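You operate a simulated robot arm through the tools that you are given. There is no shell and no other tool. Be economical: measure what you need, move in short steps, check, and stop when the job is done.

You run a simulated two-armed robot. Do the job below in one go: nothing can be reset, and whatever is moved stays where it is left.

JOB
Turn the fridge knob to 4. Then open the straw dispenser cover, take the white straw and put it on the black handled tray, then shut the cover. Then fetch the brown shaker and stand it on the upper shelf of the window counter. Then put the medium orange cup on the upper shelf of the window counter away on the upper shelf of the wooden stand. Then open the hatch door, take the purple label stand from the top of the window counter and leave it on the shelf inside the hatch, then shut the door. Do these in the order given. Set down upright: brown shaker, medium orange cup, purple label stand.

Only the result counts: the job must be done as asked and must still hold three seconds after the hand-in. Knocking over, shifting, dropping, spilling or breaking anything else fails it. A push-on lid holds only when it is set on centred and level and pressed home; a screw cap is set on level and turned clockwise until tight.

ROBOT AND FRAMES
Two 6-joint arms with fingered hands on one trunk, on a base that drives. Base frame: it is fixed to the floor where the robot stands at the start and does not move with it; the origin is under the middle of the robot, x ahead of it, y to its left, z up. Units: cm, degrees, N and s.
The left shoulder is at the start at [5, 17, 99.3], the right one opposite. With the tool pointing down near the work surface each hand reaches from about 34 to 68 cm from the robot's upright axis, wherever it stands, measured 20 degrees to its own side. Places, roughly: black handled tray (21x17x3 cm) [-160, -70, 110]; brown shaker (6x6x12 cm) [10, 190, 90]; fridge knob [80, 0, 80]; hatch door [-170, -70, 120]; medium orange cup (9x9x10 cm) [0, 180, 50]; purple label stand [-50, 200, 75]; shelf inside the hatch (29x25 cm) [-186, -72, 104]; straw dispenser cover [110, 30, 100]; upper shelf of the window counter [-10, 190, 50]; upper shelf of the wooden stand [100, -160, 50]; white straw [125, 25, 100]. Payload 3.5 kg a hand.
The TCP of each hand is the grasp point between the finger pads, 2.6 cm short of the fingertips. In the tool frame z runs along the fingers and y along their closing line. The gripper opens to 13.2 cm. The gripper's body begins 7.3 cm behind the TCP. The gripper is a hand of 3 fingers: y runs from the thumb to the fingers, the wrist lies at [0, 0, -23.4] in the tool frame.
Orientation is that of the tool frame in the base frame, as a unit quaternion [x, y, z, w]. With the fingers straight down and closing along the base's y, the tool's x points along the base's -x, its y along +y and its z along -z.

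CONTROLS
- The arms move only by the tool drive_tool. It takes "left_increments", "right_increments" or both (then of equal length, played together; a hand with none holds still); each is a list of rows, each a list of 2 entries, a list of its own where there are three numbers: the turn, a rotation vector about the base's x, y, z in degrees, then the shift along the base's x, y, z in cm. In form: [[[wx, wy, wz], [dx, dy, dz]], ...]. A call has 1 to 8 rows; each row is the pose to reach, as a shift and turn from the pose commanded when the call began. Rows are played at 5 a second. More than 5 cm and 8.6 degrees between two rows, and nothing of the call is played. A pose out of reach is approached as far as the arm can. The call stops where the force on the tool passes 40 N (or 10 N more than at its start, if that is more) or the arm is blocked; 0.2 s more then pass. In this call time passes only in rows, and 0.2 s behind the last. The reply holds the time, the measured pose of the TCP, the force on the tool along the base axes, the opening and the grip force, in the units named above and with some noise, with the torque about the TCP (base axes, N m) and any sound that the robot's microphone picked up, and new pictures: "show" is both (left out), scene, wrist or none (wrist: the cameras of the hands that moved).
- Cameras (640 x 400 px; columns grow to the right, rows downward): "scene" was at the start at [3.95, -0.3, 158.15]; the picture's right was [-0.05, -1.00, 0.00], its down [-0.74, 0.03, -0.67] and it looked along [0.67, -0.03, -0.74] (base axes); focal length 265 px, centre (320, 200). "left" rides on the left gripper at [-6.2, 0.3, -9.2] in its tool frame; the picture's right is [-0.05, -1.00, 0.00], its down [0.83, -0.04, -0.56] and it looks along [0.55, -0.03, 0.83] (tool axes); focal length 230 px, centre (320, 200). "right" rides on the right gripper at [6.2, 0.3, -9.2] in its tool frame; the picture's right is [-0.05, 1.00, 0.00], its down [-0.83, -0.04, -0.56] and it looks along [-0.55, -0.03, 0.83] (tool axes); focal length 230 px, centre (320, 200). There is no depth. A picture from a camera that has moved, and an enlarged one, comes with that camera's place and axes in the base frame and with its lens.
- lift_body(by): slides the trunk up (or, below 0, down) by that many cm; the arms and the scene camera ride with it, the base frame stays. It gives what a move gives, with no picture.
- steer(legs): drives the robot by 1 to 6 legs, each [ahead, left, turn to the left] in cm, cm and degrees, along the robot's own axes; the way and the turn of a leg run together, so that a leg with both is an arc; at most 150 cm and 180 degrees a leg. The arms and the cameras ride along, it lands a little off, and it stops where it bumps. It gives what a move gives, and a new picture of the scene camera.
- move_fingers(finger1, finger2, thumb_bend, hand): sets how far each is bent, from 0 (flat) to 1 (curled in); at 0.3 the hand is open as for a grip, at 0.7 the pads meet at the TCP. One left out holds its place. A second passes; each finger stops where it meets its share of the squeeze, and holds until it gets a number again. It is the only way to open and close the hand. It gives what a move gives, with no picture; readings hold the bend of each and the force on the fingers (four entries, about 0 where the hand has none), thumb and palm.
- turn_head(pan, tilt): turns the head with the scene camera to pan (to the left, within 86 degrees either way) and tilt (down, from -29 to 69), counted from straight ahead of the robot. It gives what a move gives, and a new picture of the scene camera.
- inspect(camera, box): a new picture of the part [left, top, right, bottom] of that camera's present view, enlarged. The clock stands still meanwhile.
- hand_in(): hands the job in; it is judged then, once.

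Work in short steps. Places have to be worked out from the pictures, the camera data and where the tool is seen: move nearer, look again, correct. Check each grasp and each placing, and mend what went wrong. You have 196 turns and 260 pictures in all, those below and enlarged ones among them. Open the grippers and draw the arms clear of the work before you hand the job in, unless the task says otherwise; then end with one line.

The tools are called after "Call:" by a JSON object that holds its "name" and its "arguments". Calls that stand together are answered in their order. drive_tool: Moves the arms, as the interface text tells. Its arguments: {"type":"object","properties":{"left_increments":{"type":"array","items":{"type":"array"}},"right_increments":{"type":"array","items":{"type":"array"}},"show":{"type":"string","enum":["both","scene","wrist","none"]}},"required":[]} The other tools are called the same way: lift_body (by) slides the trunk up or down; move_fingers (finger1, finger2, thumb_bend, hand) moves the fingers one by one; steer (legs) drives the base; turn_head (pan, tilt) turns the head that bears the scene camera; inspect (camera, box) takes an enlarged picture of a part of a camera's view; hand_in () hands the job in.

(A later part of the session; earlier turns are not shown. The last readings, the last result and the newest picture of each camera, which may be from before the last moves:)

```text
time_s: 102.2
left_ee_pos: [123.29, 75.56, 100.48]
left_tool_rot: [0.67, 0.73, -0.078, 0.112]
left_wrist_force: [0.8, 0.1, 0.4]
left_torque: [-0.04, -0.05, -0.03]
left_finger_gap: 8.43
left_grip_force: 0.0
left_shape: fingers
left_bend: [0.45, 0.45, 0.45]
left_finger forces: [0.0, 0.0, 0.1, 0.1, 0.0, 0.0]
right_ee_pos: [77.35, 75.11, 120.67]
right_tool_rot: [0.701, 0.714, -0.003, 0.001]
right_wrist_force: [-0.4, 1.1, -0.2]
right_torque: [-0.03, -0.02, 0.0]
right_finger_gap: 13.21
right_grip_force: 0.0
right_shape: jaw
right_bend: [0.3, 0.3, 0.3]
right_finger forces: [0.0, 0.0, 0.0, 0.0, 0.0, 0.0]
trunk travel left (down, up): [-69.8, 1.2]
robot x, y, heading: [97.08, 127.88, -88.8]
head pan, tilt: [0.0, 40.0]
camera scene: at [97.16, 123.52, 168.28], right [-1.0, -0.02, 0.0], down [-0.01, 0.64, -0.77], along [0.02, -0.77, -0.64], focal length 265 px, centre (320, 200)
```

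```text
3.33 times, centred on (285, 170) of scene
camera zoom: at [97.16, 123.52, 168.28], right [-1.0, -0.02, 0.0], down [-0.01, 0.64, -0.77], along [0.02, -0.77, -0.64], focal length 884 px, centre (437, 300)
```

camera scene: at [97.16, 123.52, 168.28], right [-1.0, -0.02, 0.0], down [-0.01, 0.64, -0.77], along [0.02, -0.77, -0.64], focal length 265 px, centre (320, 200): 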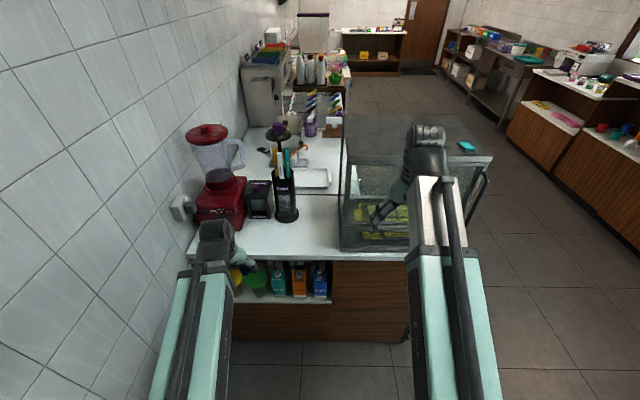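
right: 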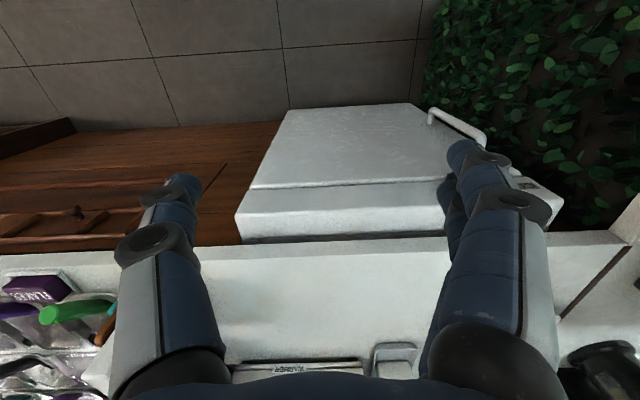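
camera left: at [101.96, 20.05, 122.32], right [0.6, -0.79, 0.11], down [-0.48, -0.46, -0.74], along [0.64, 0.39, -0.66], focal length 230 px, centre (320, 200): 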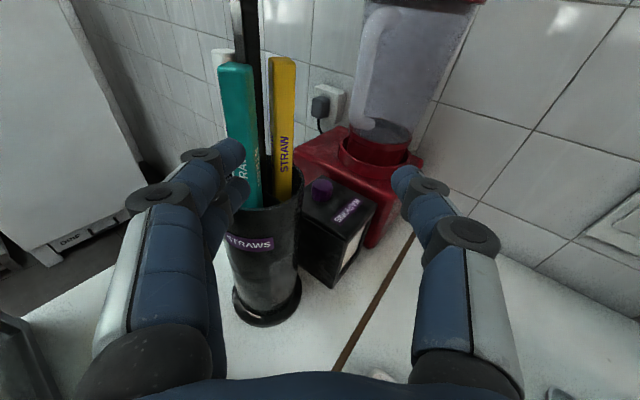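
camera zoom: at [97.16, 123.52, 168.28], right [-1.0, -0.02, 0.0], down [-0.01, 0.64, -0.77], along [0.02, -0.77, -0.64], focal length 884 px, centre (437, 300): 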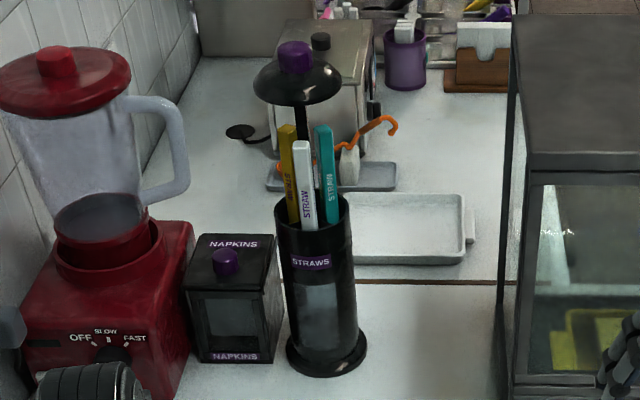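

White straw faces this side with clear space around it. Level the left hand to point toward −y (72° pitch up about x), keeping the wrist in place.

Call:
{"name": "drive_tool", "arguments": {"left_increments": [[[-8.5, 0, 0], [-0.5, -3.3, 1.2]], [[-17, 0, 0], [-1, -6.3, 2.8]], [[-25.5, 0, 0], [-1.5, -9.1, 4.9]], [[-34, 0, 0], [-2, -11.6, 7.4]], [[-42.5, 0, 0], [-2.5, -13.6, 10.2]], [[-51, 0, 0], [-3, -15.2, 13.2]], [[-59.5, 0, 0], [-3.5, -16.4, 16.5]], [[-68, 0, 0], [-4, -17, 19.9]]], "show": "wrist"}}

```text
time_s: 104.0
left_ee_pos: [119.26, 57.91, 120.58]
left_tool_rot: [0.493, 0.561, -0.474, 0.467]
left_wrist_force: [0.1, 0.1, 0.5]
left_torque: [-0.03, 0.0, 0.01]
left_finger_gap: 8.42
left_grip_force: 0.0
left_shape: fingers
left_bend: [0.45, 0.45, 0.45]
left_finger forces: [0.0, 0.1, 0.0, 0.0, 0.0, 0.0]
left hand out of reach, approached as far as the arm can: row 5, 6, 7, 8
right_ee_pos: [77.24, 75.04, 120.67]
right_tool_rot: [0.701, 0.714, -0.003, 0.002]
right_wrist_force: [-0.1, -0.4, 0.3]
right_torque: [-0.03, 0.01, -0.01]
right_finger_gap: 13.19
right_grip_force: 0.1
right_shape: jaw
right_bend: [0.3, 0.3, 0.3]
right_finger forces: [0.0, 0.1, 0.1, 0.0, 0.0, 0.0]
trunk travel left (down, up): [-69.8, 1.2]
robot x, y, heading: [96.87, 127.85, -88.7]
head pan, tilt: [0.0, 40.0]
camera left: at [119.47, 66.34, 127.64], right [-0.99, -0.07, 0.12], down [-0.14, 0.64, -0.76], along [-0.02, -0.77, -0.64], focal length 230 px, centre (320, 200)
```

left: 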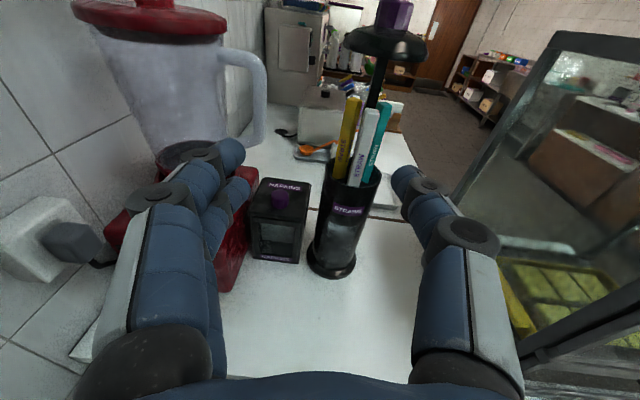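

Geometry agrees: white straw at x≈114.2, y≈37.5, from z 107 to 119. Drive 14 cm forward, then look.

Call:
{"name": "steer", "arguments": {"legs": [[14, 0, 0]]}}

Call:
{"name": "drive_tool", "arguments": {"left_increments": [[[0, 0, 0], [-2.5, 0, -3]], [[0, 0, 0], [-5, 0, -6.5]]], "show": "wrist"}}

```text
time_s: 105.3
left_ee_pos: [119.46, 43.96, 120.31]
left_tool_rot: [0.494, 0.561, -0.473, 0.465]
left_wrist_force: [-0.6, -1.0, -0.4]
left_torque: [-0.02, -0.02, 0.01]
left_finger_gap: 8.43
left_grip_force: 0.2
left_shape: fingers
left_bend: [0.45, 0.45, 0.45]
left_finger forces: [0.0, 0.1, 0.0, 0.0, 0.0, 0.1]
right_ee_pos: [77.43, 61.22, 120.48]
right_tool_rot: [0.7, 0.714, -0.002, 0.002]
right_wrist_force: [-0.1, 0.8, 0.6]
right_torque: [0.02, 0.0, 0.03]
right_finger_gap: 13.19
right_grip_force: 0.0
right_shape: jaw
right_bend: [0.3, 0.3, 0.3]
right_finger forces: [0.0, 0.0, 0.0, 0.0, 0.0, 0.0]
trunk travel left (down, up): [-69.8, 1.2]
robot x, y, heading: [97.43, 114.49, -88.7]
head pan, tilt: [0.0, 40.0]
camera scene: at [97.39, 109.55, 168.27], right [-1.0, -0.02, 0.0], down [-0.01, 0.64, -0.76], along [0.01, -0.76, -0.64], focal length 265 px, centre (320, 200)
```

scene: 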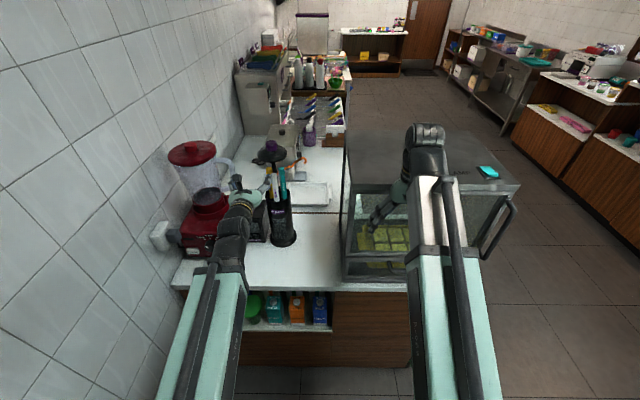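

```text
time_s: 105.9
left_ee_pos: [114.32, 44.07, 113.9]
left_tool_rot: [0.489, 0.569, -0.478, 0.457]
left_wrist_force: [0.3, -0.1, -0.2]
left_torque: [0.02, -0.05, -0.01]
left_finger_gap: 8.43
left_grip_force: 0.1
left_shape: fingers
left_bend: [0.45, 0.45, 0.45]
left_finger forces: [0.0, 0.0, 0.0, 0.0, 0.1, 0.1]
right_ee_pos: [77.51, 61.35, 120.66]
right_tool_rot: [0.701, 0.714, -0.004, 0.002]
right_wrist_force: [0.9, -0.1, -0.2]
right_torque: [-0.03, -0.01, 0.0]
right_finger_gap: 13.2
right_grip_force: 0.0
right_shape: jaw
right_bend: [0.3, 0.3, 0.3]
right_finger forces: [0.1, 0.0, 0.1, 0.0, 0.0, 0.0]
trunk travel left (down, up): [-69.8, 1.2]
robot x, y, heading: [97.23, 114.17, -89.1]
head pan, tilt: [0.0, 40.0]
camera left: at [114.72, 52.41, 121.1], right [-0.99, -0.07, 0.15], down [-0.16, 0.65, -0.75], along [-0.04, -0.76, -0.65], focal length 230 px, centre (320, 200)
```

left: 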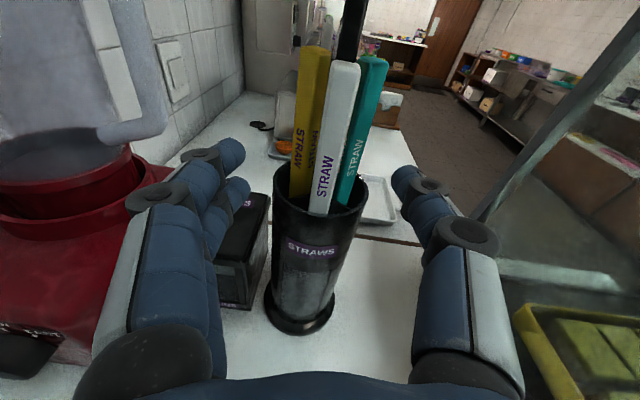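

Narrow the hand to ~5 cm and advance so the tips just pass the straw (TCP y≈39).

Call:
{"name": "move_fingers", "arguments": {"hand": "left", "finger1": 0.55, "finger2": 0.55, "thumb_bend": 0.55}}

Call:
{"name": "drive_tool", "arguments": {"left_increments": [[[0, 0, 0], [-0.1, -1.7, 0]], [[0, 0, 0], [-0.2, -3.4, 0]], [[0, 0, 0], [-0.3, -5.2, 0]]], "show": "wrist"}}

```text
time_s: 106.9
left_ee_pos: [114.44, 44.05, 113.92]
left_tool_rot: [0.494, 0.562, -0.472, 0.465]
left_wrist_force: [0.0, -0.2, -0.5]
left_torque: [0.0, -0.05, -0.01]
left_finger_gap: 5.19
left_grip_force: 0.1
left_shape: fingers
left_bend: [0.55, 0.55, 0.55]
left_finger forces: [0.1, 0.0, 0.0, 0.0, 0.0, 0.0]
right_ee_pos: [77.57, 61.33, 120.49]
right_tool_rot: [0.701, 0.713, -0.003, 0.002]
right_wrist_force: [-0.6, -0.2, 0.4]
right_torque: [0.01, 0.03, -0.01]
right_finger_gap: 13.18
right_grip_force: 0.0
right_shape: jaw
right_bend: [0.3, 0.3, 0.3]
right_finger forces: [0.0, 0.0, 0.0, 0.0, 0.0, 0.0]
trunk travel left (down, up): [-69.8, 1.2]
robot x, y, heading: [97.58, 114.63, -89.1]
head pan, tilt: [0.0, 40.0]
```

```text
time_s: 107.7
left_ee_pos: [114.16, 38.96, 113.95]
left_tool_rot: [0.494, 0.562, -0.473, 0.465]
left_wrist_force: [0.0, 0.8, -0.5]
left_torque: [0.0, 0.02, -0.01]
left_finger_gap: 5.17
left_grip_force: 0.0
left_shape: fingers
left_bend: [0.55, 0.55, 0.55]
left_finger forces: [0.0, 0.1, 0.0, 0.0, 0.0, 0.0]
right_ee_pos: [77.56, 61.37, 120.75]
right_tool_rot: [0.701, 0.713, -0.003, 0.002]
right_wrist_force: [0.3, -0.2, -0.1]
right_torque: [-0.02, 0.0, 0.0]
right_finger_gap: 13.21
right_grip_force: 0.0
right_shape: jaw
right_bend: [0.3, 0.3, 0.3]
right_finger forces: [0.0, 0.0, 0.0, 0.0, 0.0, 0.0]
trunk travel left (down, up): [-69.8, 1.2]
robot x, y, heading: [96.89, 114.04, -89.2]
head pan, tilt: [0.0, 40.0]
camera left: at [114.41, 47.34, 121.12], right [-0.99, -0.07, 0.12], down [-0.14, 0.64, -0.75], along [-0.03, -0.76, -0.64], focal length 230 px, centre (320, 200)
```

left: 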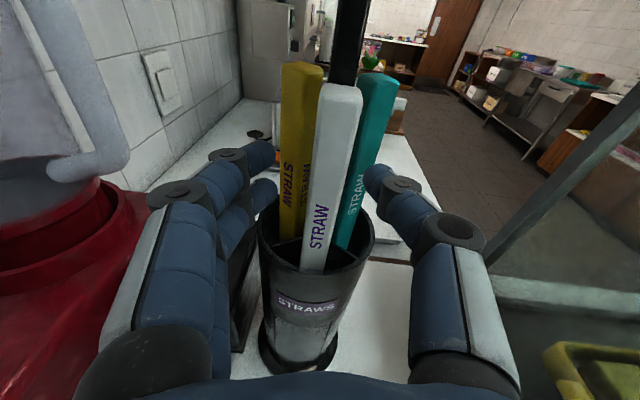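

Back off 0.3 cm for safety from the other straws, then close on the white one.

Call:
{"name": "drive_tool", "arguments": {"left_increments": [[[0, 0, 0], [-0.2, 0.3, 0]]], "show": "none"}}

Call:
{"name": "move_fingers", "arguments": {"hand": "left", "finger1": 0.67, "finger2": 0.67, "thumb_bend": 0.67}}

Call:
{"name": "inspect", "arguments": {"camera": "left", "box": [200, 60, 440, 240]}}

```text
time_s: 108.1
left_ee_pos: [113.93, 39.31, 113.9]
left_tool_rot: [0.493, 0.561, -0.474, 0.466]
left_wrist_force: [-0.5, 0.3, 0.0]
left_torque: [-0.01, -0.02, 0.02]
left_finger_gap: 5.19
left_grip_force: 0.0
left_shape: fingers
left_bend: [0.55, 0.55, 0.55]
left_finger forces: [0.1, 0.0, 0.0, 0.0, 0.0, 0.0]
right_ee_pos: [77.58, 61.27, 120.7]
right_tool_rot: [0.701, 0.713, -0.003, 0.002]
right_wrist_force: [-0.3, 0.0, 0.1]
right_torque: [-0.03, 0.03, 0.03]
right_finger_gap: 13.2
right_grip_force: 0.0
right_shape: jaw
right_bend: [0.3, 0.3, 0.3]
right_finger forces: [0.0, 0.0, 0.1, 0.0, 0.1, 0.0]
trunk travel left (down, up): [-69.8, 1.2]
robot x, y, heading: [97.37, 114.09, -89.1]
head pan, tilt: [0.0, 40.0]
```

```text
time_s: 109.1
left_ee_pos: [113.97, 39.32, 113.89]
left_tool_rot: [0.494, 0.561, -0.473, 0.466]
left_wrist_force: [0.3, -0.5, 1.0]
left_torque: [0.02, -0.04, 0.03]
left_finger_gap: 1.86
left_grip_force: 2.4
left_shape: fingers
left_bend: [0.66, 0.65, 0.66]
left_finger forces: [1.0, 1.5, 0.0, 0.0, 2.6, 0.0]
right_ee_pos: [77.5, 61.39, 120.6]
right_tool_rot: [0.701, 0.713, -0.003, 0.002]
right_wrist_force: [0.6, -0.3, -0.4]
right_torque: [0.0, 0.05, 0.03]
right_finger_gap: 13.18
right_grip_force: 0.1
right_shape: jaw
right_bend: [0.3, 0.3, 0.3]
right_finger forces: [0.0, 0.0, 0.1, 0.1, 0.0, 0.0]
trunk travel left (down, up): [-69.8, 1.2]
robot x, y, heading: [97.32, 114.3, -89.1]
head pan, tilt: [0.0, 40.0]
```

```text
2.22 times, centred on (320, 150) of left
camera zoom: at [114.21, 47.69, 121.15], right [-0.99, -0.07, 0.12], down [-0.14, 0.64, -0.75], along [-0.03, -0.76, -0.64], focal length 511 px, centre (320, 311)
```

zoom: 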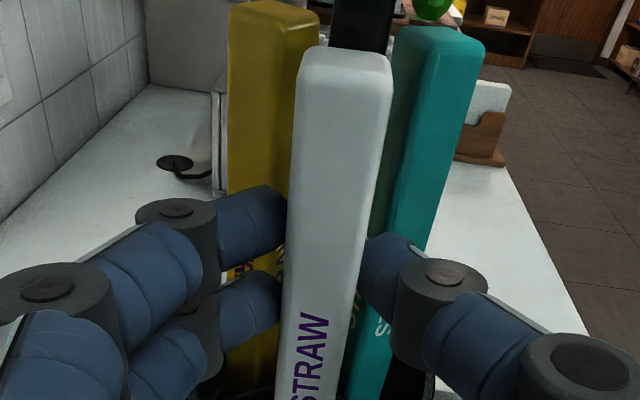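

White straw is held by all three fingers. Squeeze a bit more and lift straight up 4.5 cm (cover underside ≈124.5, straw top ≈119).

Call:
{"name": "move_fingers", "arguments": {"hand": "left", "finger1": 0.72, "finger2": 0.72, "thumb_bend": 0.72}}

Call:
{"name": "drive_tool", "arguments": {"left_increments": [[[0, 0, 0], [0, 0, 1]], [[0, 0, 0], [0, 0, 2]], [[0, 0, 0], [0, 0, 3]], [[-2, 0, 0], [0, 0.2, 4]], [[-4, 0, 0], [0, 0.4, 4.6]]], "show": "wrist"}}

Call:
{"name": "inspect", "arguments": {"camera": "scene", "box": [215, 110, 335, 260]}}

```text
time_s: 110.1
left_ee_pos: [114.0, 39.22, 113.95]
left_tool_rot: [0.494, 0.561, -0.474, 0.466]
left_wrist_force: [1.0, 0.6, 0.0]
left_torque: [-0.01, 0.01, 0.04]
left_finger_gap: 1.68
left_grip_force: 10.0
left_shape: fingers
left_bend: [0.69, 0.69, 0.67]
left_finger forces: [4.8, 5.4, 0.0, 0.0, 10.2, 0.1]
right_ee_pos: [77.48, 61.42, 120.73]
right_tool_rot: [0.701, 0.713, -0.003, 0.002]
right_wrist_force: [-0.7, -1.0, 0.5]
right_torque: [-0.03, -0.04, 0.02]
right_finger_gap: 13.21
right_grip_force: 0.2
right_shape: jaw
right_bend: [0.3, 0.3, 0.3]
right_finger forces: [0.0, 0.1, 0.0, 0.0, 0.1, 0.0]
trunk travel left (down, up): [-69.8, 1.2]
robot x, y, heading: [97.09, 114.48, -88.9]
head pan, tilt: [0.0, 40.0]
```

```text
time_s: 111.3
left_ee_pos: [113.92, 39.75, 118.65]
left_tool_rot: [0.478, 0.545, -0.492, 0.482]
left_wrist_force: [0.1, -0.5, -1.1]
left_torque: [-0.02, 0.02, -0.02]
left_finger_gap: 1.68
left_grip_force: 10.2
left_shape: fingers
left_bend: [0.69, 0.69, 0.67]
left_finger forces: [5.0, 5.3, 0.0, 0.1, 10.2, 0.0]
right_ee_pos: [77.48, 61.32, 120.79]
right_tool_rot: [0.701, 0.713, -0.003, 0.002]
right_wrist_force: [0.3, -0.7, 0.7]
right_torque: [0.01, 0.03, 0.01]
right_finger_gap: 13.2
right_grip_force: 0.1
right_shape: jaw
right_bend: [0.3, 0.3, 0.3]
right_finger forces: [0.1, 0.0, 0.0, 0.0, 0.0, 0.1]
trunk travel left (down, up): [-69.8, 1.2]
robot x, y, heading: [97.29, 114.2, -88.8]
head pan, tilt: [0.0, 40.0]
camera left: at [114.21, 48.62, 125.2], right [-0.99, -0.06, 0.13], down [-0.14, 0.59, -0.8], along [-0.03, -0.81, -0.59], focal length 230 px, centre (320, 200)
```

left: 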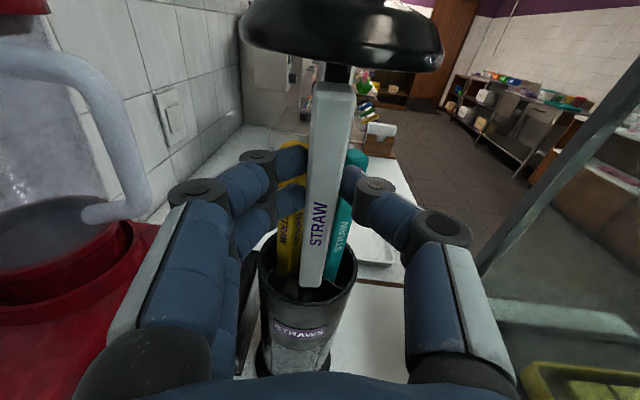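

```text
2.67 times, centred on (275, 185) of scene
camera zoom: at [97.39, 109.81, 168.28], right [-1.0, -0.02, 0.0], down [-0.01, 0.64, -0.77], along [0.01, -0.77, -0.64], focal length 707 px, centre (440, 240)
```

zoom: 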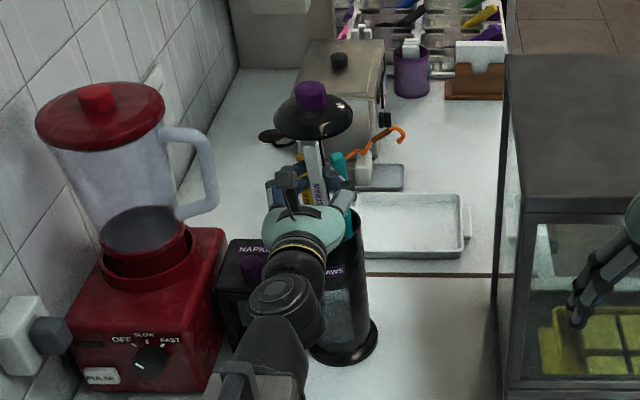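

The straw's lower end (z≈110.5) is already above the rim and the top is just below the cover. Pull straight out toward +y.

Call:
{"name": "drive_tool", "arguments": {"left_increments": [[[0, 0, 0], [0, 1.5, 0.2]], [[0, 0, 0], [0, 3, 0.2]], [[0, 0, 0], [0, 5, 0.2]], [[0, 0, 0], [0, 7, 0.2]]], "show": "wrist"}}

```text
time_s: 112.3
left_ee_pos: [113.92, 43.84, 118.86]
left_tool_rot: [0.478, 0.545, -0.492, 0.482]
left_wrist_force: [0.3, 0.0, 1.2]
left_torque: [0.01, 0.0, 0.0]
left_finger_gap: 1.72
left_grip_force: 9.8
left_shape: fingers
left_bend: [0.69, 0.69, 0.67]
left_finger forces: [4.9, 5.2, 0.0, 0.0, 10.1, 0.0]
left hand out of reach, approached as far as the arm can: row 3, 4
right_ee_pos: [77.6, 61.38, 120.59]
right_tool_rot: [0.701, 0.713, -0.003, 0.002]
right_wrist_force: [-0.5, 0.2, 0.0]
right_torque: [0.03, 0.0, -0.02]
right_finger_gap: 13.2
right_grip_force: 0.1
right_shape: jaw
right_bend: [0.3, 0.3, 0.3]
right_finger forces: [0.0, 0.0, 0.0, 0.0, 0.0, 0.0]
trunk travel left (down, up): [-69.8, 1.2]
robot x, y, heading: [97.13, 114.55, -89.1]
head pan, tilt: [0.0, 40.0]
camera left: at [114.12, 52.76, 125.41], right [-0.99, -0.06, 0.13], down [-0.14, 0.59, -0.8], along [-0.03, -0.81, -0.59], focal length 230 px, centre (320, 200)
```

left: 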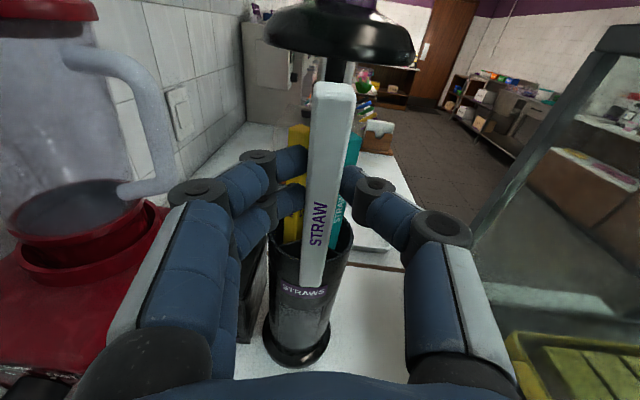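

Straw is free. Back the robot 13 cm away, then tuck the hand by pitching down about the wrist, so driving is safe.

Call:
{"name": "steer", "arguments": {"legs": [[-13, 0, 0]]}}

Call:
{"name": "drive_tool", "arguments": {"left_increments": [[[8, 0, 0], [0, 0.4, -3.3]], [[16, 0, 0], [0, 1.3, -6.4]], [[24, 0, 0], [0, 2.6, -9.4]], [[32, 0, 0], [0, 4.2, -12.2]], [[40, 0, 0], [0, 6.3, -14.8]], [[48, 0, 0], [0, 8.7, -17]], [[56, 0, 0], [0, 11.4, -18.8]]], "show": "wrist"}}

```text
time_s: 113.6
left_ee_pos: [113.75, 57.13, 119.12]
left_tool_rot: [0.477, 0.545, -0.493, 0.482]
left_wrist_force: [0.3, 0.3, -0.1]
left_torque: [0.0, -0.02, 0.01]
left_finger_gap: 1.69
left_grip_force: 10.3
left_shape: fingers
left_bend: [0.69, 0.69, 0.67]
left_finger forces: [4.9, 5.4, 0.0, 0.1, 10.2, 0.1]
right_ee_pos: [77.38, 74.51, 120.84]
right_tool_rot: [0.7, 0.714, -0.004, 0.002]
right_wrist_force: [-0.9, 0.5, 0.8]
right_torque: [-0.06, 0.0, 0.02]
right_finger_gap: 13.18
right_grip_force: 0.1
right_shape: jaw
right_bend: [0.3, 0.3, 0.3]
right_finger forces: [0.1, 0.0, 0.0, 0.0, 0.0, 0.0]
trunk travel left (down, up): [-69.8, 1.2]
robot x, y, heading: [97.01, 127.08, -89.0]
head pan, tilt: [0.0, 40.0]
camera scene: at [97.15, 123.04, 168.29], right [-1.0, -0.02, 0.0], down [-0.01, 0.64, -0.77], along [0.01, -0.77, -0.64], focal length 265 px, centre (320, 200)
```

scene: 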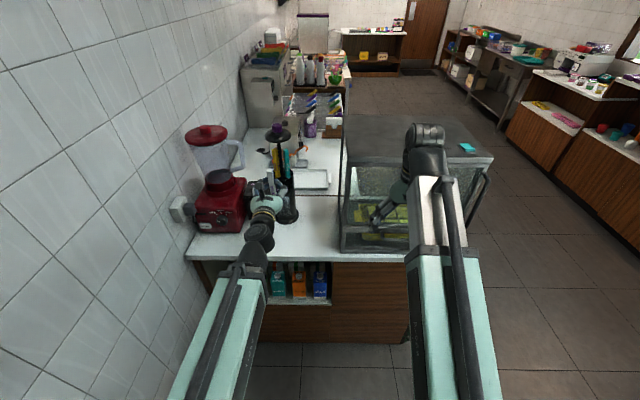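

```text
time_s: 115.2
left_ee_pos: [113.8, 68.27, 100.0]
left_tool_rot: [0.648, 0.713, -0.176, 0.201]
left_wrist_force: [-0.1, -0.9, -1.3]
left_torque: [-0.06, 0.0, 0.0]
left_finger_gap: 1.65
left_grip_force: 9.7
left_shape: fingers
left_bend: [0.7, 0.69, 0.67]
left_finger forces: [4.6, 4.8, 0.0, 0.0, 9.6, 0.0]
right_ee_pos: [77.29, 74.33, 120.63]
right_tool_rot: [0.7, 0.714, -0.002, 0.002]
right_wrist_force: [-0.1, 0.1, 0.0]
right_torque: [0.02, 0.0, -0.03]
right_finger_gap: 13.17
right_grip_force: 0.0
right_shape: jaw
right_bend: [0.3, 0.3, 0.3]
right_finger forces: [0.0, 0.0, 0.0, 0.1, 0.0, 0.0]
trunk travel left (down, up): [-69.8, 1.2]
robot x, y, heading: [97.04, 126.76, -88.7]
head pan, tilt: [0.0, 40.0]
camera left: at [114.05, 67.65, 111.05], right [-0.99, -0.14, 0.02], down [-0.14, 0.99, 0.05], along [-0.03, 0.05, -1.0], focal length 230 px, centre (320, 200)
```

left: 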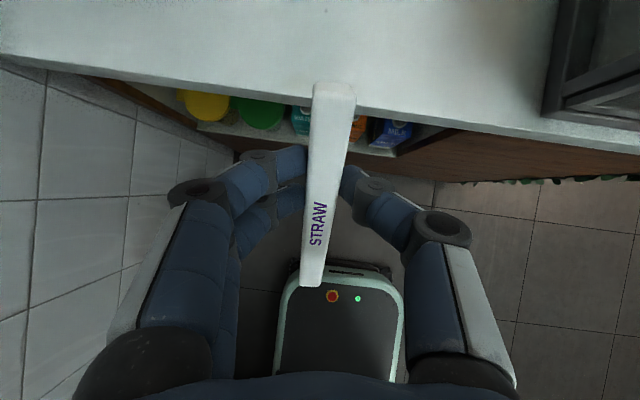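

Straw secure. Slide right to x≈−43, turn to face −x, and move toward the tray side (y≈−40).

Call:
{"name": "steer", "arguments": {"legs": [[0, -140, 0], [0, 0, -91], [0, 150, 0]]}}

Call:
{"name": "turn_head", "arguments": {"pan": 15, "tilt": 30}}

```text
time_s: 133.1
left_ee_pos: [-98.4, -45.74, 100.04]
left_tool_rot: [0.962, 0.039, -0.268, 0.015]
left_wrist_force: [-0.2, 0.0, 0.4]
left_torque: [0.0, 0.0, 0.01]
left_finger_gap: 1.67
left_grip_force: 9.2
left_shape: fingers
left_bend: [0.7, 0.69, 0.67]
left_finger forces: [4.6, 4.9, 0.1, 0.0, 9.4, 0.0]
right_ee_pos: [-91.93, -9.41, 120.61]
right_tool_rot: [1.0, 0.004, -0.003, -0.001]
right_wrist_force: [-0.4, -0.5, 0.0]
right_torque: [0.02, 0.01, -0.01]
right_finger_gap: 13.19
right_grip_force: 0.1
right_shape: jaw
right_bend: [0.3, 0.3, 0.3]
right_finger forces: [0.1, 0.1, 0.0, 0.1, 0.0, 0.0]
trunk travel left (down, up): [-69.8, 1.2]
robot x, y, heading: [-39.4, -29.52, -179.1]
head pan, tilt: [0.0, 40.0]
camera scene: at [-43.67, -29.55, 168.28], right [-0.01, 1.0, 0.0], down [0.64, 0.01, -0.77], along [-0.77, -0.01, -0.64], focal length 265 px, centre (320, 200)
```

scene: 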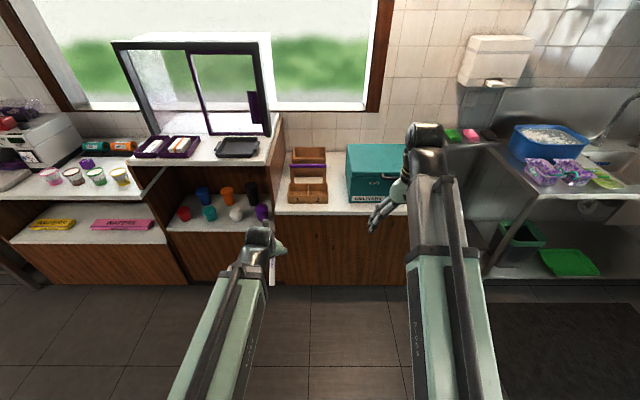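

```text
time_s: 133.9
left_ee_pos: [-98.43, -45.74, 100.06]
left_tool_rot: [0.963, 0.039, -0.268, 0.015]
left_wrist_force: [-1.1, -1.0, -0.3]
left_torque: [-0.03, 0.0, 0.04]
left_finger_gap: 1.65
left_grip_force: 9.4
left_shape: fingers
left_bend: [0.7, 0.69, 0.67]
left_finger forces: [4.6, 4.8, 0.1, 0.0, 9.5, 0.1]
right_ee_pos: [-91.87, -9.25, 120.63]
right_tool_rot: [1.0, 0.004, -0.003, -0.001]
right_wrist_force: [-0.2, -0.1, -0.6]
right_torque: [0.03, -0.02, -0.01]
right_finger_gap: 13.17
right_grip_force: 0.1
right_shape: jaw
right_bend: [0.3, 0.3, 0.3]
right_finger forces: [0.0, 0.0, 0.1, 0.0, 0.0, 0.1]
trunk travel left (down, up): [-69.8, 1.2]
robot x, y, heading: [-39.28, -28.96, -179.5]
head pan, tilt: [15.0, 30.0]
camera scene: at [-43.89, -31.85, 169.81], right [-0.27, 0.96, 0.0], down [0.48, 0.13, -0.87], along [-0.83, -0.23, -0.5], focal length 265 px, centre (320, 200)
```

scene: 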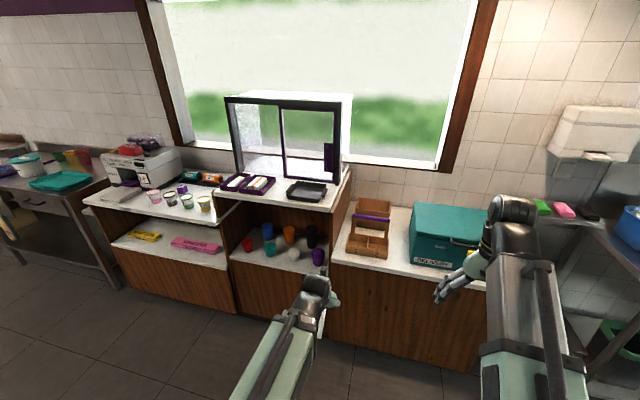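

The black tray sits in front of the hatch window. Enlarge.

Call:
{"name": "inspect", "arguments": {"camera": "scene", "box": [210, 85, 370, 215]}}

```text
3.08 times, centred on (290, 150) of scene
camera zoom: at [-43.89, -31.85, 169.81], right [-0.27, 0.96, 0.0], down [0.48, 0.13, -0.87], along [-0.83, -0.23, -0.5], focal length 816 px, centre (412, 354)
```

zoom: 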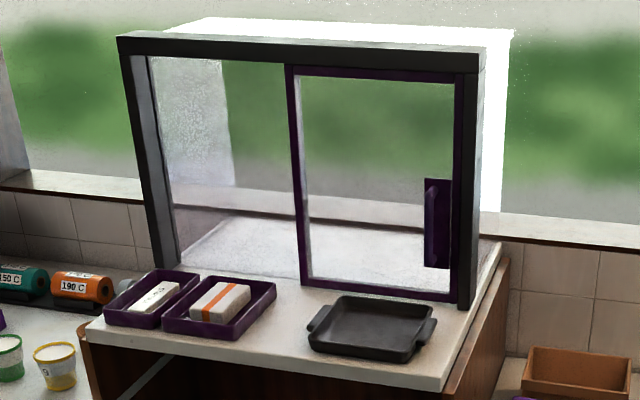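

Tray centre ≈[−157, −70], counter front edge x≈−141. Point the left hand straight down and raise it, plus roll 45° so the straw will lie diagonally in the tray.

Call:
{"name": "drive_tool", "arguments": {"left_increments": [[[0.8, -7.8, 0], [0, 0, 4.5]], [[1.5, -15.5, 0], [0.5, 0, 9]], [[2.3, -23.3, 0], [1, 0, 13.5]], [[3, -31, 0], [1.5, 0, 18]], [[3, -31, 0], [1.5, 0, 22]]], "show": "none"}}

Call:
{"name": "drive_tool", "arguments": {"left_increments": [[[0, 0, 8.5], [0, 0, 0]], [[0, 0, 17], [0, 0, 0]], [[0, 0, 25.5], [0, 0, 0]], [[0, 0, 34], [0, 0, 0]], [[0, 0, 42], [0, 0, 0]]], "show": "wrist"}}

```text
time_s: 135.1
left_ee_pos: [-97.24, -45.6, 122.03]
left_tool_rot: [0.999, 0.042, 0.0, 0.0]
left_wrist_force: [0.8, -0.5, 0.1]
left_torque: [0.06, 0.01, 0.0]
left_finger_gap: 1.66
left_grip_force: 9.1
left_shape: fingers
left_bend: [0.7, 0.69, 0.67]
left_finger forces: [4.6, 4.8, 0.0, 0.1, 9.4, 0.1]
right_ee_pos: [-91.86, -9.27, 120.7]
right_tool_rot: [1.0, 0.004, -0.003, 0.0]
right_wrist_force: [-0.4, -0.1, 0.0]
right_torque: [-0.01, 0.01, -0.03]
right_finger_gap: 13.18
right_grip_force: 0.1
right_shape: jaw
right_bend: [0.3, 0.3, 0.3]
right_finger forces: [0.0, 0.0, 0.0, 0.0, 0.0, 0.1]
trunk travel left (down, up): [-69.8, 1.2]
robot x, y, heading: [-39.32, -29.73, -179.2]
head pan, tilt: [15.0, 30.0]
```

```text
time_s: 136.3
left_ee_pos: [-96.93, -45.7, 121.97]
left_tool_rot: [0.917, 0.398, 0.0, 0.0]
left_wrist_force: [-0.5, -0.2, -0.1]
left_torque: [0.02, 0.02, 0.01]
left_finger_gap: 1.64
left_grip_force: 9.3
left_shape: fingers
left_bend: [0.7, 0.69, 0.67]
left_finger forces: [4.5, 4.9, 0.1, 0.0, 9.4, 0.1]
right_ee_pos: [-91.94, -9.32, 120.66]
right_tool_rot: [1.0, 0.004, -0.003, 0.0]
right_wrist_force: [0.9, 0.4, -0.5]
right_torque: [-0.01, 0.02, 0.04]
right_finger_gap: 13.2
right_grip_force: 0.0
right_shape: jaw
right_bend: [0.3, 0.3, 0.3]
right_finger forces: [0.0, 0.0, 0.0, 0.0, 0.0, 0.1]
trunk travel left (down, up): [-69.8, 1.2]
robot x, y, heading: [-38.85, -29.63, -179.4]
head pan, tilt: [15.0, 30.0]
camera left: at [-100.98, -50.48, 131.22], right [-0.76, 0.64, 0.0], down [0.54, 0.64, 0.56], along [0.36, 0.42, -0.83], focal length 230 px, centre (320, 200)
```

left: 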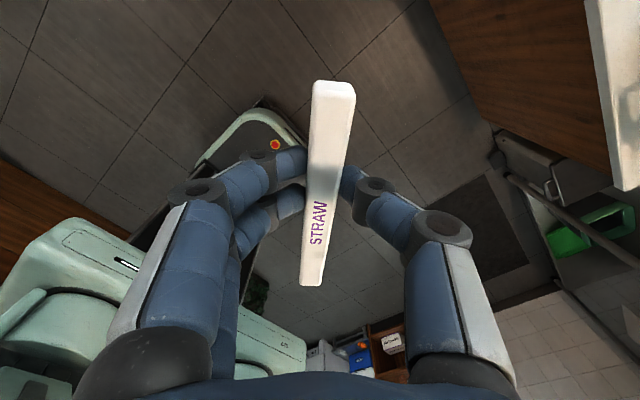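

Straw firmly held. Drive to bring the hand near the tray, stopping short, and look with the scene camera.

Call:
{"name": "steer", "arguments": {"legs": [[50, 24, 0]]}}

Call:
{"name": "turn_head", "arguments": {"pan": 20, "tilt": 45}}

Call:
{"name": "inspect", "arguments": {"camera": "right", "box": [0, 0, 640, 400]}}

```text
time_s: 139.5
left_ee_pos: [-146.79, -70.46, 121.89]
left_tool_rot: [0.918, 0.396, 0.001, 0.001]
left_wrist_force: [0.0, -0.3, -0.2]
left_torque: [0.01, 0.01, -0.03]
left_finger_gap: 1.62
left_grip_force: 9.4
left_shape: fingers
left_bend: [0.7, 0.69, 0.67]
left_finger forces: [4.6, 4.8, 0.0, 0.0, 9.4, 0.0]
right_ee_pos: [-141.76, -34.1, 120.59]
right_tool_rot: [1.0, 0.003, -0.003, -0.001]
right_wrist_force: [-0.3, 0.1, -0.3]
right_torque: [0.0, 0.0, 0.0]
right_finger_gap: 13.2
right_grip_force: 0.1
right_shape: jaw
right_bend: [0.3, 0.3, 0.3]
right_finger forces: [0.0, 0.1, 0.0, 0.0, 0.1, 0.1]
trunk travel left (down, up): [-69.8, 1.2]
robot x, y, heading: [-89.04, -54.48, -179.7]
head pan, tilt: [15.0, 30.0]
camera scene: at [-93.82, -56.7, 169.81], right [-0.27, 0.96, 0.0], down [0.48, 0.13, -0.87], along [-0.83, -0.23, -0.5], focal length 265 px, centre (320, 200)
```

scene: 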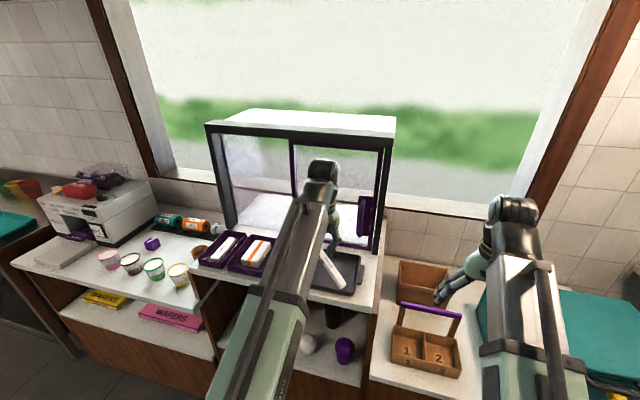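

```text
time_s: 140.3
left_ee_pos: [-146.9, -70.48, 121.97]
left_tool_rot: [0.918, 0.397, 0.0, 0.001]
left_wrist_force: [0.1, 0.7, 0.1]
left_torque: [0.01, -0.01, -0.02]
left_finger_gap: 1.66
left_grip_force: 9.3
left_shape: fingers
left_bend: [0.7, 0.69, 0.67]
left_finger forces: [4.6, 4.7, 0.1, 0.0, 9.4, 0.1]
right_ee_pos: [-141.73, -34.05, 120.73]
right_tool_rot: [1.0, 0.004, -0.003, -0.001]
right_wrist_force: [1.2, -0.1, -0.1]
right_torque: [-0.02, 0.0, 0.0]
right_finger_gap: 13.19
right_grip_force: 0.0
right_shape: jaw
right_bend: [0.3, 0.3, 0.3]
right_finger forces: [0.0, 0.0, 0.0, 0.0, 0.0, 0.0]
trunk travel left (down, up): [-69.8, 1.2]
robot x, y, heading: [-89.23, -54.32, -179.6]
head pan, tilt: [20.0, 45.0]
camera scene: at [-92.64, -57.08, 167.56], right [-0.35, 0.94, 0.0], down [0.66, 0.25, -0.71], along [-0.66, -0.25, -0.71], focal length 265 px, centre (320, 200)
```

scene: 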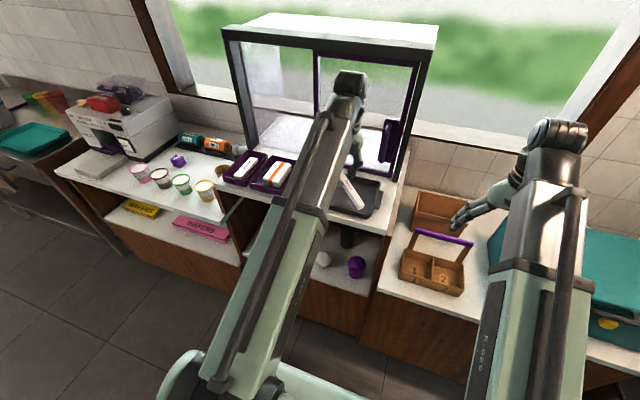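

```text
1.00 times, centred on (320, 200) of right (not enlarged: the box is as wide or as high as the picture)
camera zoom: at [-135.56, -34.36, 129.88], right [-0.04, -1.0, 0.0], down [-0.83, 0.04, 0.56], along [-0.56, 0.03, -0.83], focal length 230 px, centre (320, 200)
```

zoom: 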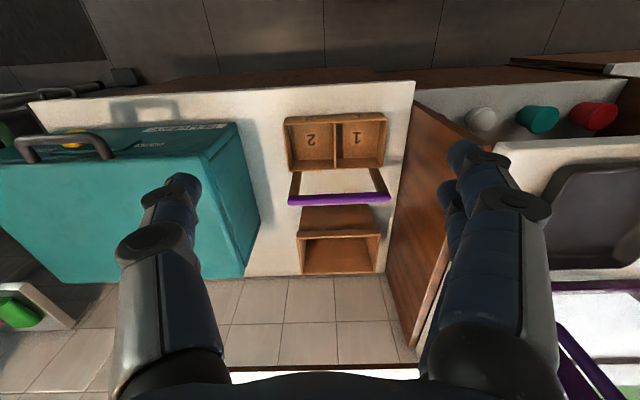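

Call:
{"name": "inspect", "arguments": {"camera": "scene", "box": [310, 130, 430, 250]}}

```text
3.33 times, centred on (370, 190) of scene
camera zoom: at [-92.64, -57.08, 167.56], right [-0.35, 0.94, 0.0], down [0.66, 0.25, -0.71], along [-0.66, -0.25, -0.71], focal length 884 px, centre (153, 233)
```

zoom: 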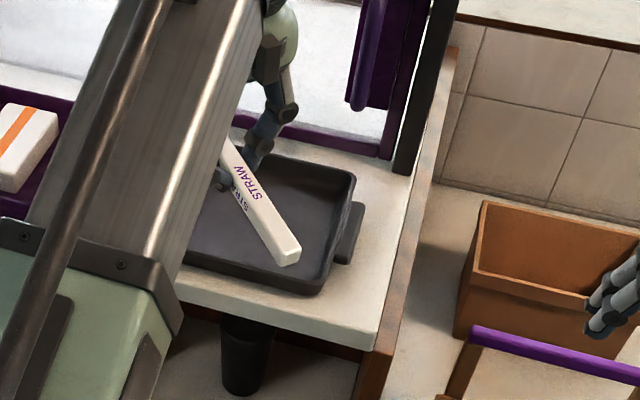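

Tray body spans x −161…−145, y −79…−62 (centre ≈[−153, −70]). Move the straw centre over it and descend gently.

Call:
{"name": "drive_tool", "arguments": {"left_increments": [[[0, 0, 0], [-3.5, -0.4, -2]], [[0, 0, 0], [-7.1, -0.8, -5]], [[0, 0, 0], [-7.1, -0.8, -8]], [[0, 0, 0], [-7.1, -0.8, -10]]], "show": "none"}}

Call:
{"name": "inspect", "arguments": {"camera": "scene", "box": [310, 130, 430, 250]}}

```text
time_s: 141.3
left_ee_pos: [-153.98, -71.36, 111.97]
left_tool_rot: [0.918, 0.397, 0.001, 0.001]
left_wrist_force: [0.2, -0.4, -0.2]
left_torque: [0.04, 0.0, 0.03]
left_finger_gap: 1.66
left_grip_force: 9.8
left_shape: fingers
left_bend: [0.7, 0.69, 0.67]
left_finger forces: [4.7, 4.8, 0.1, 0.0, 9.4, 0.0]
right_ee_pos: [-141.82, -34.06, 120.69]
right_tool_rot: [1.0, 0.004, -0.003, -0.001]
right_wrist_force: [-0.1, -0.3, 0.0]
right_torque: [0.02, 0.01, 0.0]
right_finger_gap: 13.18
right_grip_force: 0.1
right_shape: jaw
right_bend: [0.3, 0.3, 0.3]
right_finger forces: [0.0, 0.0, 0.0, 0.0, 0.0, 0.1]
trunk travel left (down, up): [-69.8, 1.2]
robot x, y, heading: [-88.91, -54.37, -179.5]
head pan, tilt: [20.0, 45.0]
```

```text
3.33 times, centred on (370, 190) of scene
camera zoom: at [-92.65, -57.09, 167.55], right [-0.35, 0.94, 0.0], down [0.66, 0.25, -0.71], along [-0.66, -0.25, -0.71], focal length 884 px, centre (153, 233)
```

zoom: 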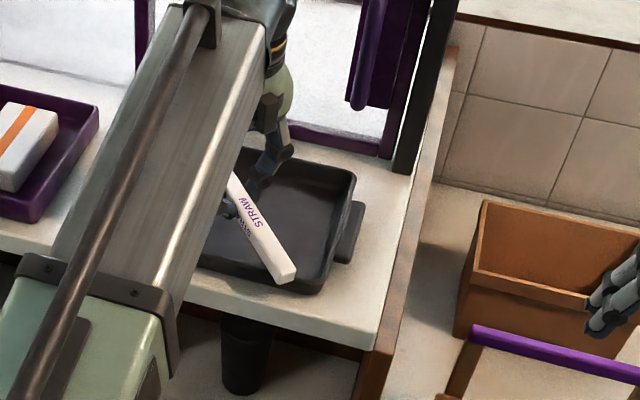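

The near end is just at the front rim; shift 3 cm toward −x, then lower until light contact.

Call:
{"name": "drive_tool", "arguments": {"left_increments": [[[0, 0, 0], [-1.5, 0, 0]], [[0, 0, 0], [-3, 0, 0]], [[0, 0, 0], [-3, 0, -0.8]], [[0, 0, 0], [-3, 0, -1.5]]], "show": "none"}}

Call:
{"name": "inspect", "arguments": {"camera": "scene", "box": [310, 130, 430, 250]}}

```text
time_s: 142.3
left_ee_pos: [-156.82, -71.45, 110.45]
left_tool_rot: [0.918, 0.396, 0.0, 0.001]
left_wrist_force: [0.7, 0.3, -0.1]
left_torque: [-0.04, -0.02, 0.0]
left_finger_gap: 1.64
left_grip_force: 9.1
left_shape: fingers
left_bend: [0.7, 0.69, 0.67]
left_finger forces: [4.6, 4.8, 0.0, 0.0, 9.4, 0.0]
right_ee_pos: [-141.79, -34.05, 120.67]
right_tool_rot: [1.0, 0.003, -0.004, -0.001]
right_wrist_force: [-0.4, 1.2, 0.6]
right_torque: [-0.02, 0.03, -0.02]
right_finger_gap: 13.2
right_grip_force: 0.1
right_shape: jaw
right_bend: [0.3, 0.3, 0.3]
right_finger forces: [0.1, 0.0, 0.1, 0.1, 0.0, 0.1]
trunk travel left (down, up): [-69.8, 1.2]
robot x, y, heading: [-89.09, -54.71, -179.8]
head pan, tilt: [20.0, 45.0]
```

```text
3.33 times, centred on (370, 190) of scene
camera zoom: at [-92.63, -57.08, 167.55], right [-0.35, 0.94, 0.0], down [0.66, 0.25, -0.71], along [-0.66, -0.25, -0.71], focal length 884 px, centre (153, 233)
```

zoom: 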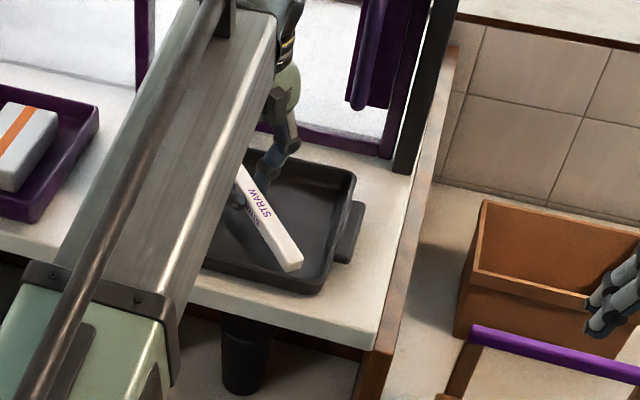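

Good placement. Continue down in small steps to contact.

Call:
{"name": "drive_tool", "arguments": {"left_increments": [[[0, 0, 0], [0, 0, -0.5]], [[0, 0, 0], [0, 0, -1]], [[0, 0, 0], [0, 0, -1.4]]], "show": "none"}}

```text
time_s: 143.1
left_ee_pos: [-156.87, -71.27, 109.14]
left_tool_rot: [0.918, 0.396, 0.0, 0.0]
left_wrist_force: [-0.8, -1.0, -0.2]
left_torque: [0.0, -0.02, 0.0]
left_finger_gap: 1.66
left_grip_force: 10.1
left_shape: fingers
left_bend: [0.7, 0.7, 0.67]
left_finger forces: [4.4, 5.6, 0.0, 0.0, 9.9, 0.0]
right_ee_pos: [-141.66, -33.99, 120.64]
right_tool_rot: [1.0, 0.003, -0.004, -0.001]
right_wrist_force: [0.4, -0.6, 0.5]
right_torque: [-0.04, 0.0, -0.02]
right_finger_gap: 13.21
right_grip_force: 0.2
right_shape: jaw
right_bend: [0.3, 0.3, 0.3]
right_finger forces: [0.1, 0.0, 0.0, 0.1, 0.0, 0.0]
trunk travel left (down, up): [-69.8, 1.2]
robot x, y, heading: [-88.99, -54.51, -179.8]
head pan, tilt: [20.0, 45.0]
```

Call:
{"name": "drive_tool", "arguments": {"left_increments": [[[0, 0, 0], [0, 0, -0.3]], [[0, 0, 0], [0, 0, -0.6]]], "show": "none"}}

Call:
{"name": "inspect", "arguments": {"camera": "scene", "box": [310, 130, 430, 250]}}

```text
time_s: 143.7
left_ee_pos: [-156.88, -71.27, 108.48]
left_tool_rot: [0.918, 0.396, 0.001, 0.002]
left_wrist_force: [0.4, -0.3, -0.1]
left_torque: [0.07, -0.07, 0.05]
left_finger_gap: 1.66
left_grip_force: 11.1
left_shape: fingers
left_bend: [0.7, 0.7, 0.67]
left_finger forces: [4.1, 6.2, 0.0, 0.0, 10.1, 0.0]
right_ee_pos: [-141.63, -34.08, 120.7]
right_tool_rot: [1.0, 0.003, -0.003, -0.001]
right_wrist_force: [0.4, 0.2, 0.0]
right_torque: [-0.01, -0.01, 0.01]
right_finger_gap: 13.19
right_grip_force: 0.1
right_shape: jaw
right_bend: [0.3, 0.3, 0.3]
right_finger forces: [0.0, 0.1, 0.0, 0.1, 0.0, 0.0]
trunk travel left (down, up): [-69.8, 1.2]
robot x, y, heading: [-89.0, -54.44, -179.6]
head pan, tilt: [20.0, 45.0]
```

```text
3.33 times, centred on (370, 190) of scene
camera zoom: at [-92.62, -57.09, 167.55], right [-0.35, 0.94, 0.0], down [0.66, 0.25, -0.71], along [-0.66, -0.25, -0.71], focal length 884 px, centre (153, 233)
```

zoom: 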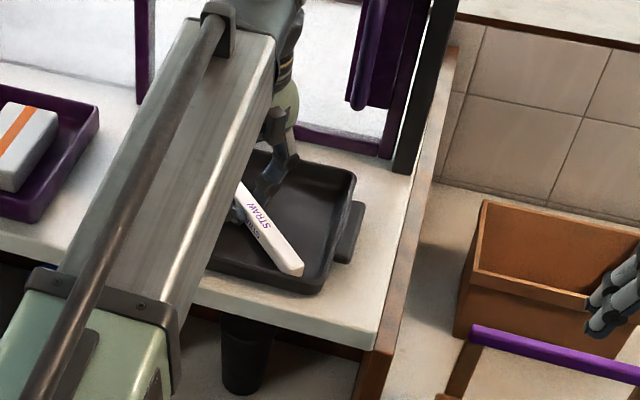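

Slight contact torque; release now with a small opening and rise.

Call:
{"name": "move_fingers", "arguments": {"hand": "left", "finger1": 0.58, "finger2": 0.58, "thumb_bend": 0.58}}

Call:
{"name": "drive_tool", "arguments": {"left_increments": [[[0, 0, 0], [0, 0, 2]], [[0, 0, 0], [0, 0, 5]], [[0, 0, 0], [0, 0, 9]], [[0, 0, 0], [0, 0, 13]]], "show": "none"}}

Call:
{"name": "steer", "arguments": {"legs": [[-30, 0, 0]]}}

Call:
{"name": "inspect", "arguments": {"camera": "scene", "box": [240, 80, 400, 180]}}

```text
time_s: 144.7
left_ee_pos: [-156.79, -71.3, 108.65]
left_tool_rot: [0.918, 0.396, 0.0, 0.001]
left_wrist_force: [-1.4, -2.7, 24.9]
left_torque: [0.08, 0.15, 0.03]
left_finger_gap: 3.8
left_grip_force: 12.2
left_shape: fingers
left_bend: [0.59, 0.59, 0.59]
left_finger forces: [5.1, 5.5, 0.0, 0.0, 13.6, 0.0]
right_ee_pos: [-141.72, -34.01, 120.76]
right_tool_rot: [1.0, 0.003, -0.005, 0.0]
right_wrist_force: [-0.1, -0.4, 0.2]
right_torque: [0.0, 0.02, -0.01]
right_finger_gap: 13.18
right_grip_force: 0.0
right_shape: jaw
right_bend: [0.3, 0.3, 0.3]
right_finger forces: [0.0, 0.1, 0.1, 0.0, 0.0, 0.0]
trunk travel left (down, up): [-69.8, 1.2]
robot x, y, heading: [-89.05, -54.5, -179.7]
head pan, tilt: [20.0, 45.0]
```

```text
time_s: 145.7
left_ee_pos: [-157.12, -71.24, 121.75]
left_tool_rot: [0.918, 0.397, 0.0, 0.001]
left_wrist_force: [-0.6, 0.7, 0.6]
left_torque: [0.01, 0.02, -0.01]
left_finger_gap: 4.41
left_grip_force: 0.0
left_shape: fingers
left_bend: [0.57, 0.57, 0.57]
left_finger forces: [0.0, 0.0, 0.1, 0.0, 0.1, 0.0]
right_ee_pos: [-141.69, -34.06, 120.69]
right_tool_rot: [1.0, 0.003, -0.003, -0.001]
right_wrist_force: [0.9, 0.2, 0.4]
right_torque: [-0.01, -0.01, -0.03]
right_finger_gap: 13.16
right_grip_force: 0.1
right_shape: jaw
right_bend: [0.3, 0.3, 0.3]
right_finger forces: [0.0, 0.0, 0.0, 0.0, 0.0, 0.1]
trunk travel left (down, up): [-69.8, 1.2]
robot x, y, heading: [-89.12, -54.18, -179.6]
head pan, tilt: [20.0, 45.0]
```

```text
time_s: 147.7
left_ee_pos: [-127.06, -70.79, 121.61]
left_tool_rot: [0.919, 0.395, 0.0, 0.0]
left_wrist_force: [1.1, 0.6, 0.1]
left_torque: [-0.03, 0.01, -0.03]
left_finger_gap: 4.4
left_grip_force: 0.0
left_shape: fingers
left_bend: [0.57, 0.57, 0.57]
left_finger forces: [0.0, 0.0, 0.0, 0.1, 0.1, 0.1]
right_ee_pos: [-111.47, -33.74, 120.72]
right_tool_rot: [1.0, 0.002, -0.005, -0.001]
right_wrist_force: [0.3, -1.2, 0.0]
right_torque: [-0.01, 0.01, -0.02]
right_finger_gap: 13.2
right_grip_force: 0.1
right_shape: jaw
right_bend: [0.3, 0.3, 0.3]
right_finger forces: [0.0, 0.0, 0.1, 0.1, 0.0, 0.1]
trunk travel left (down, up): [-69.8, 1.2]
robot x, y, heading: [-58.8, -54.09, -179.8]
head pan, tilt: [20.0, 45.0]
camera scene: at [-62.4, -56.89, 167.56], right [-0.35, 0.94, 0.0], down [0.66, 0.25, -0.71], along [-0.66, -0.25, -0.71], focal length 265 px, centre (320, 200)
```

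scene: 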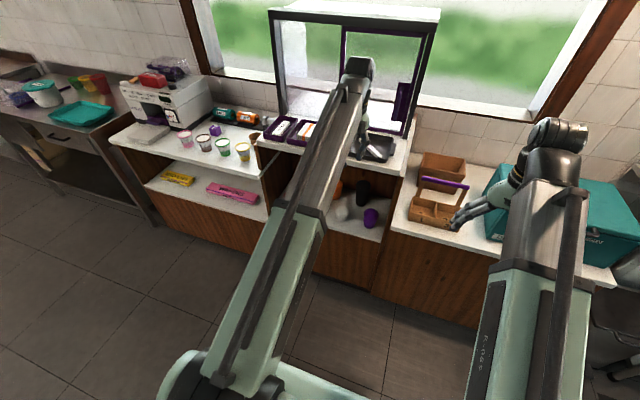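

```text
4.00 times, centred on (320, 130) of scene
camera zoom: at [-62.4, -56.89, 167.56], right [-0.35, 0.94, 0.0], down [0.66, 0.25, -0.71], along [-0.66, -0.25, -0.71], focal length 1061 px, centre (320, 480)
```

zoom: 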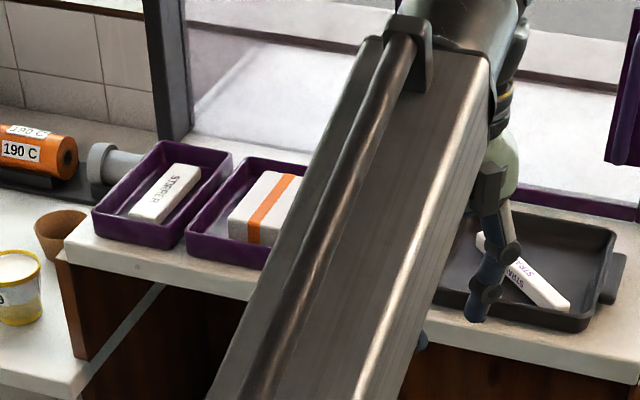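

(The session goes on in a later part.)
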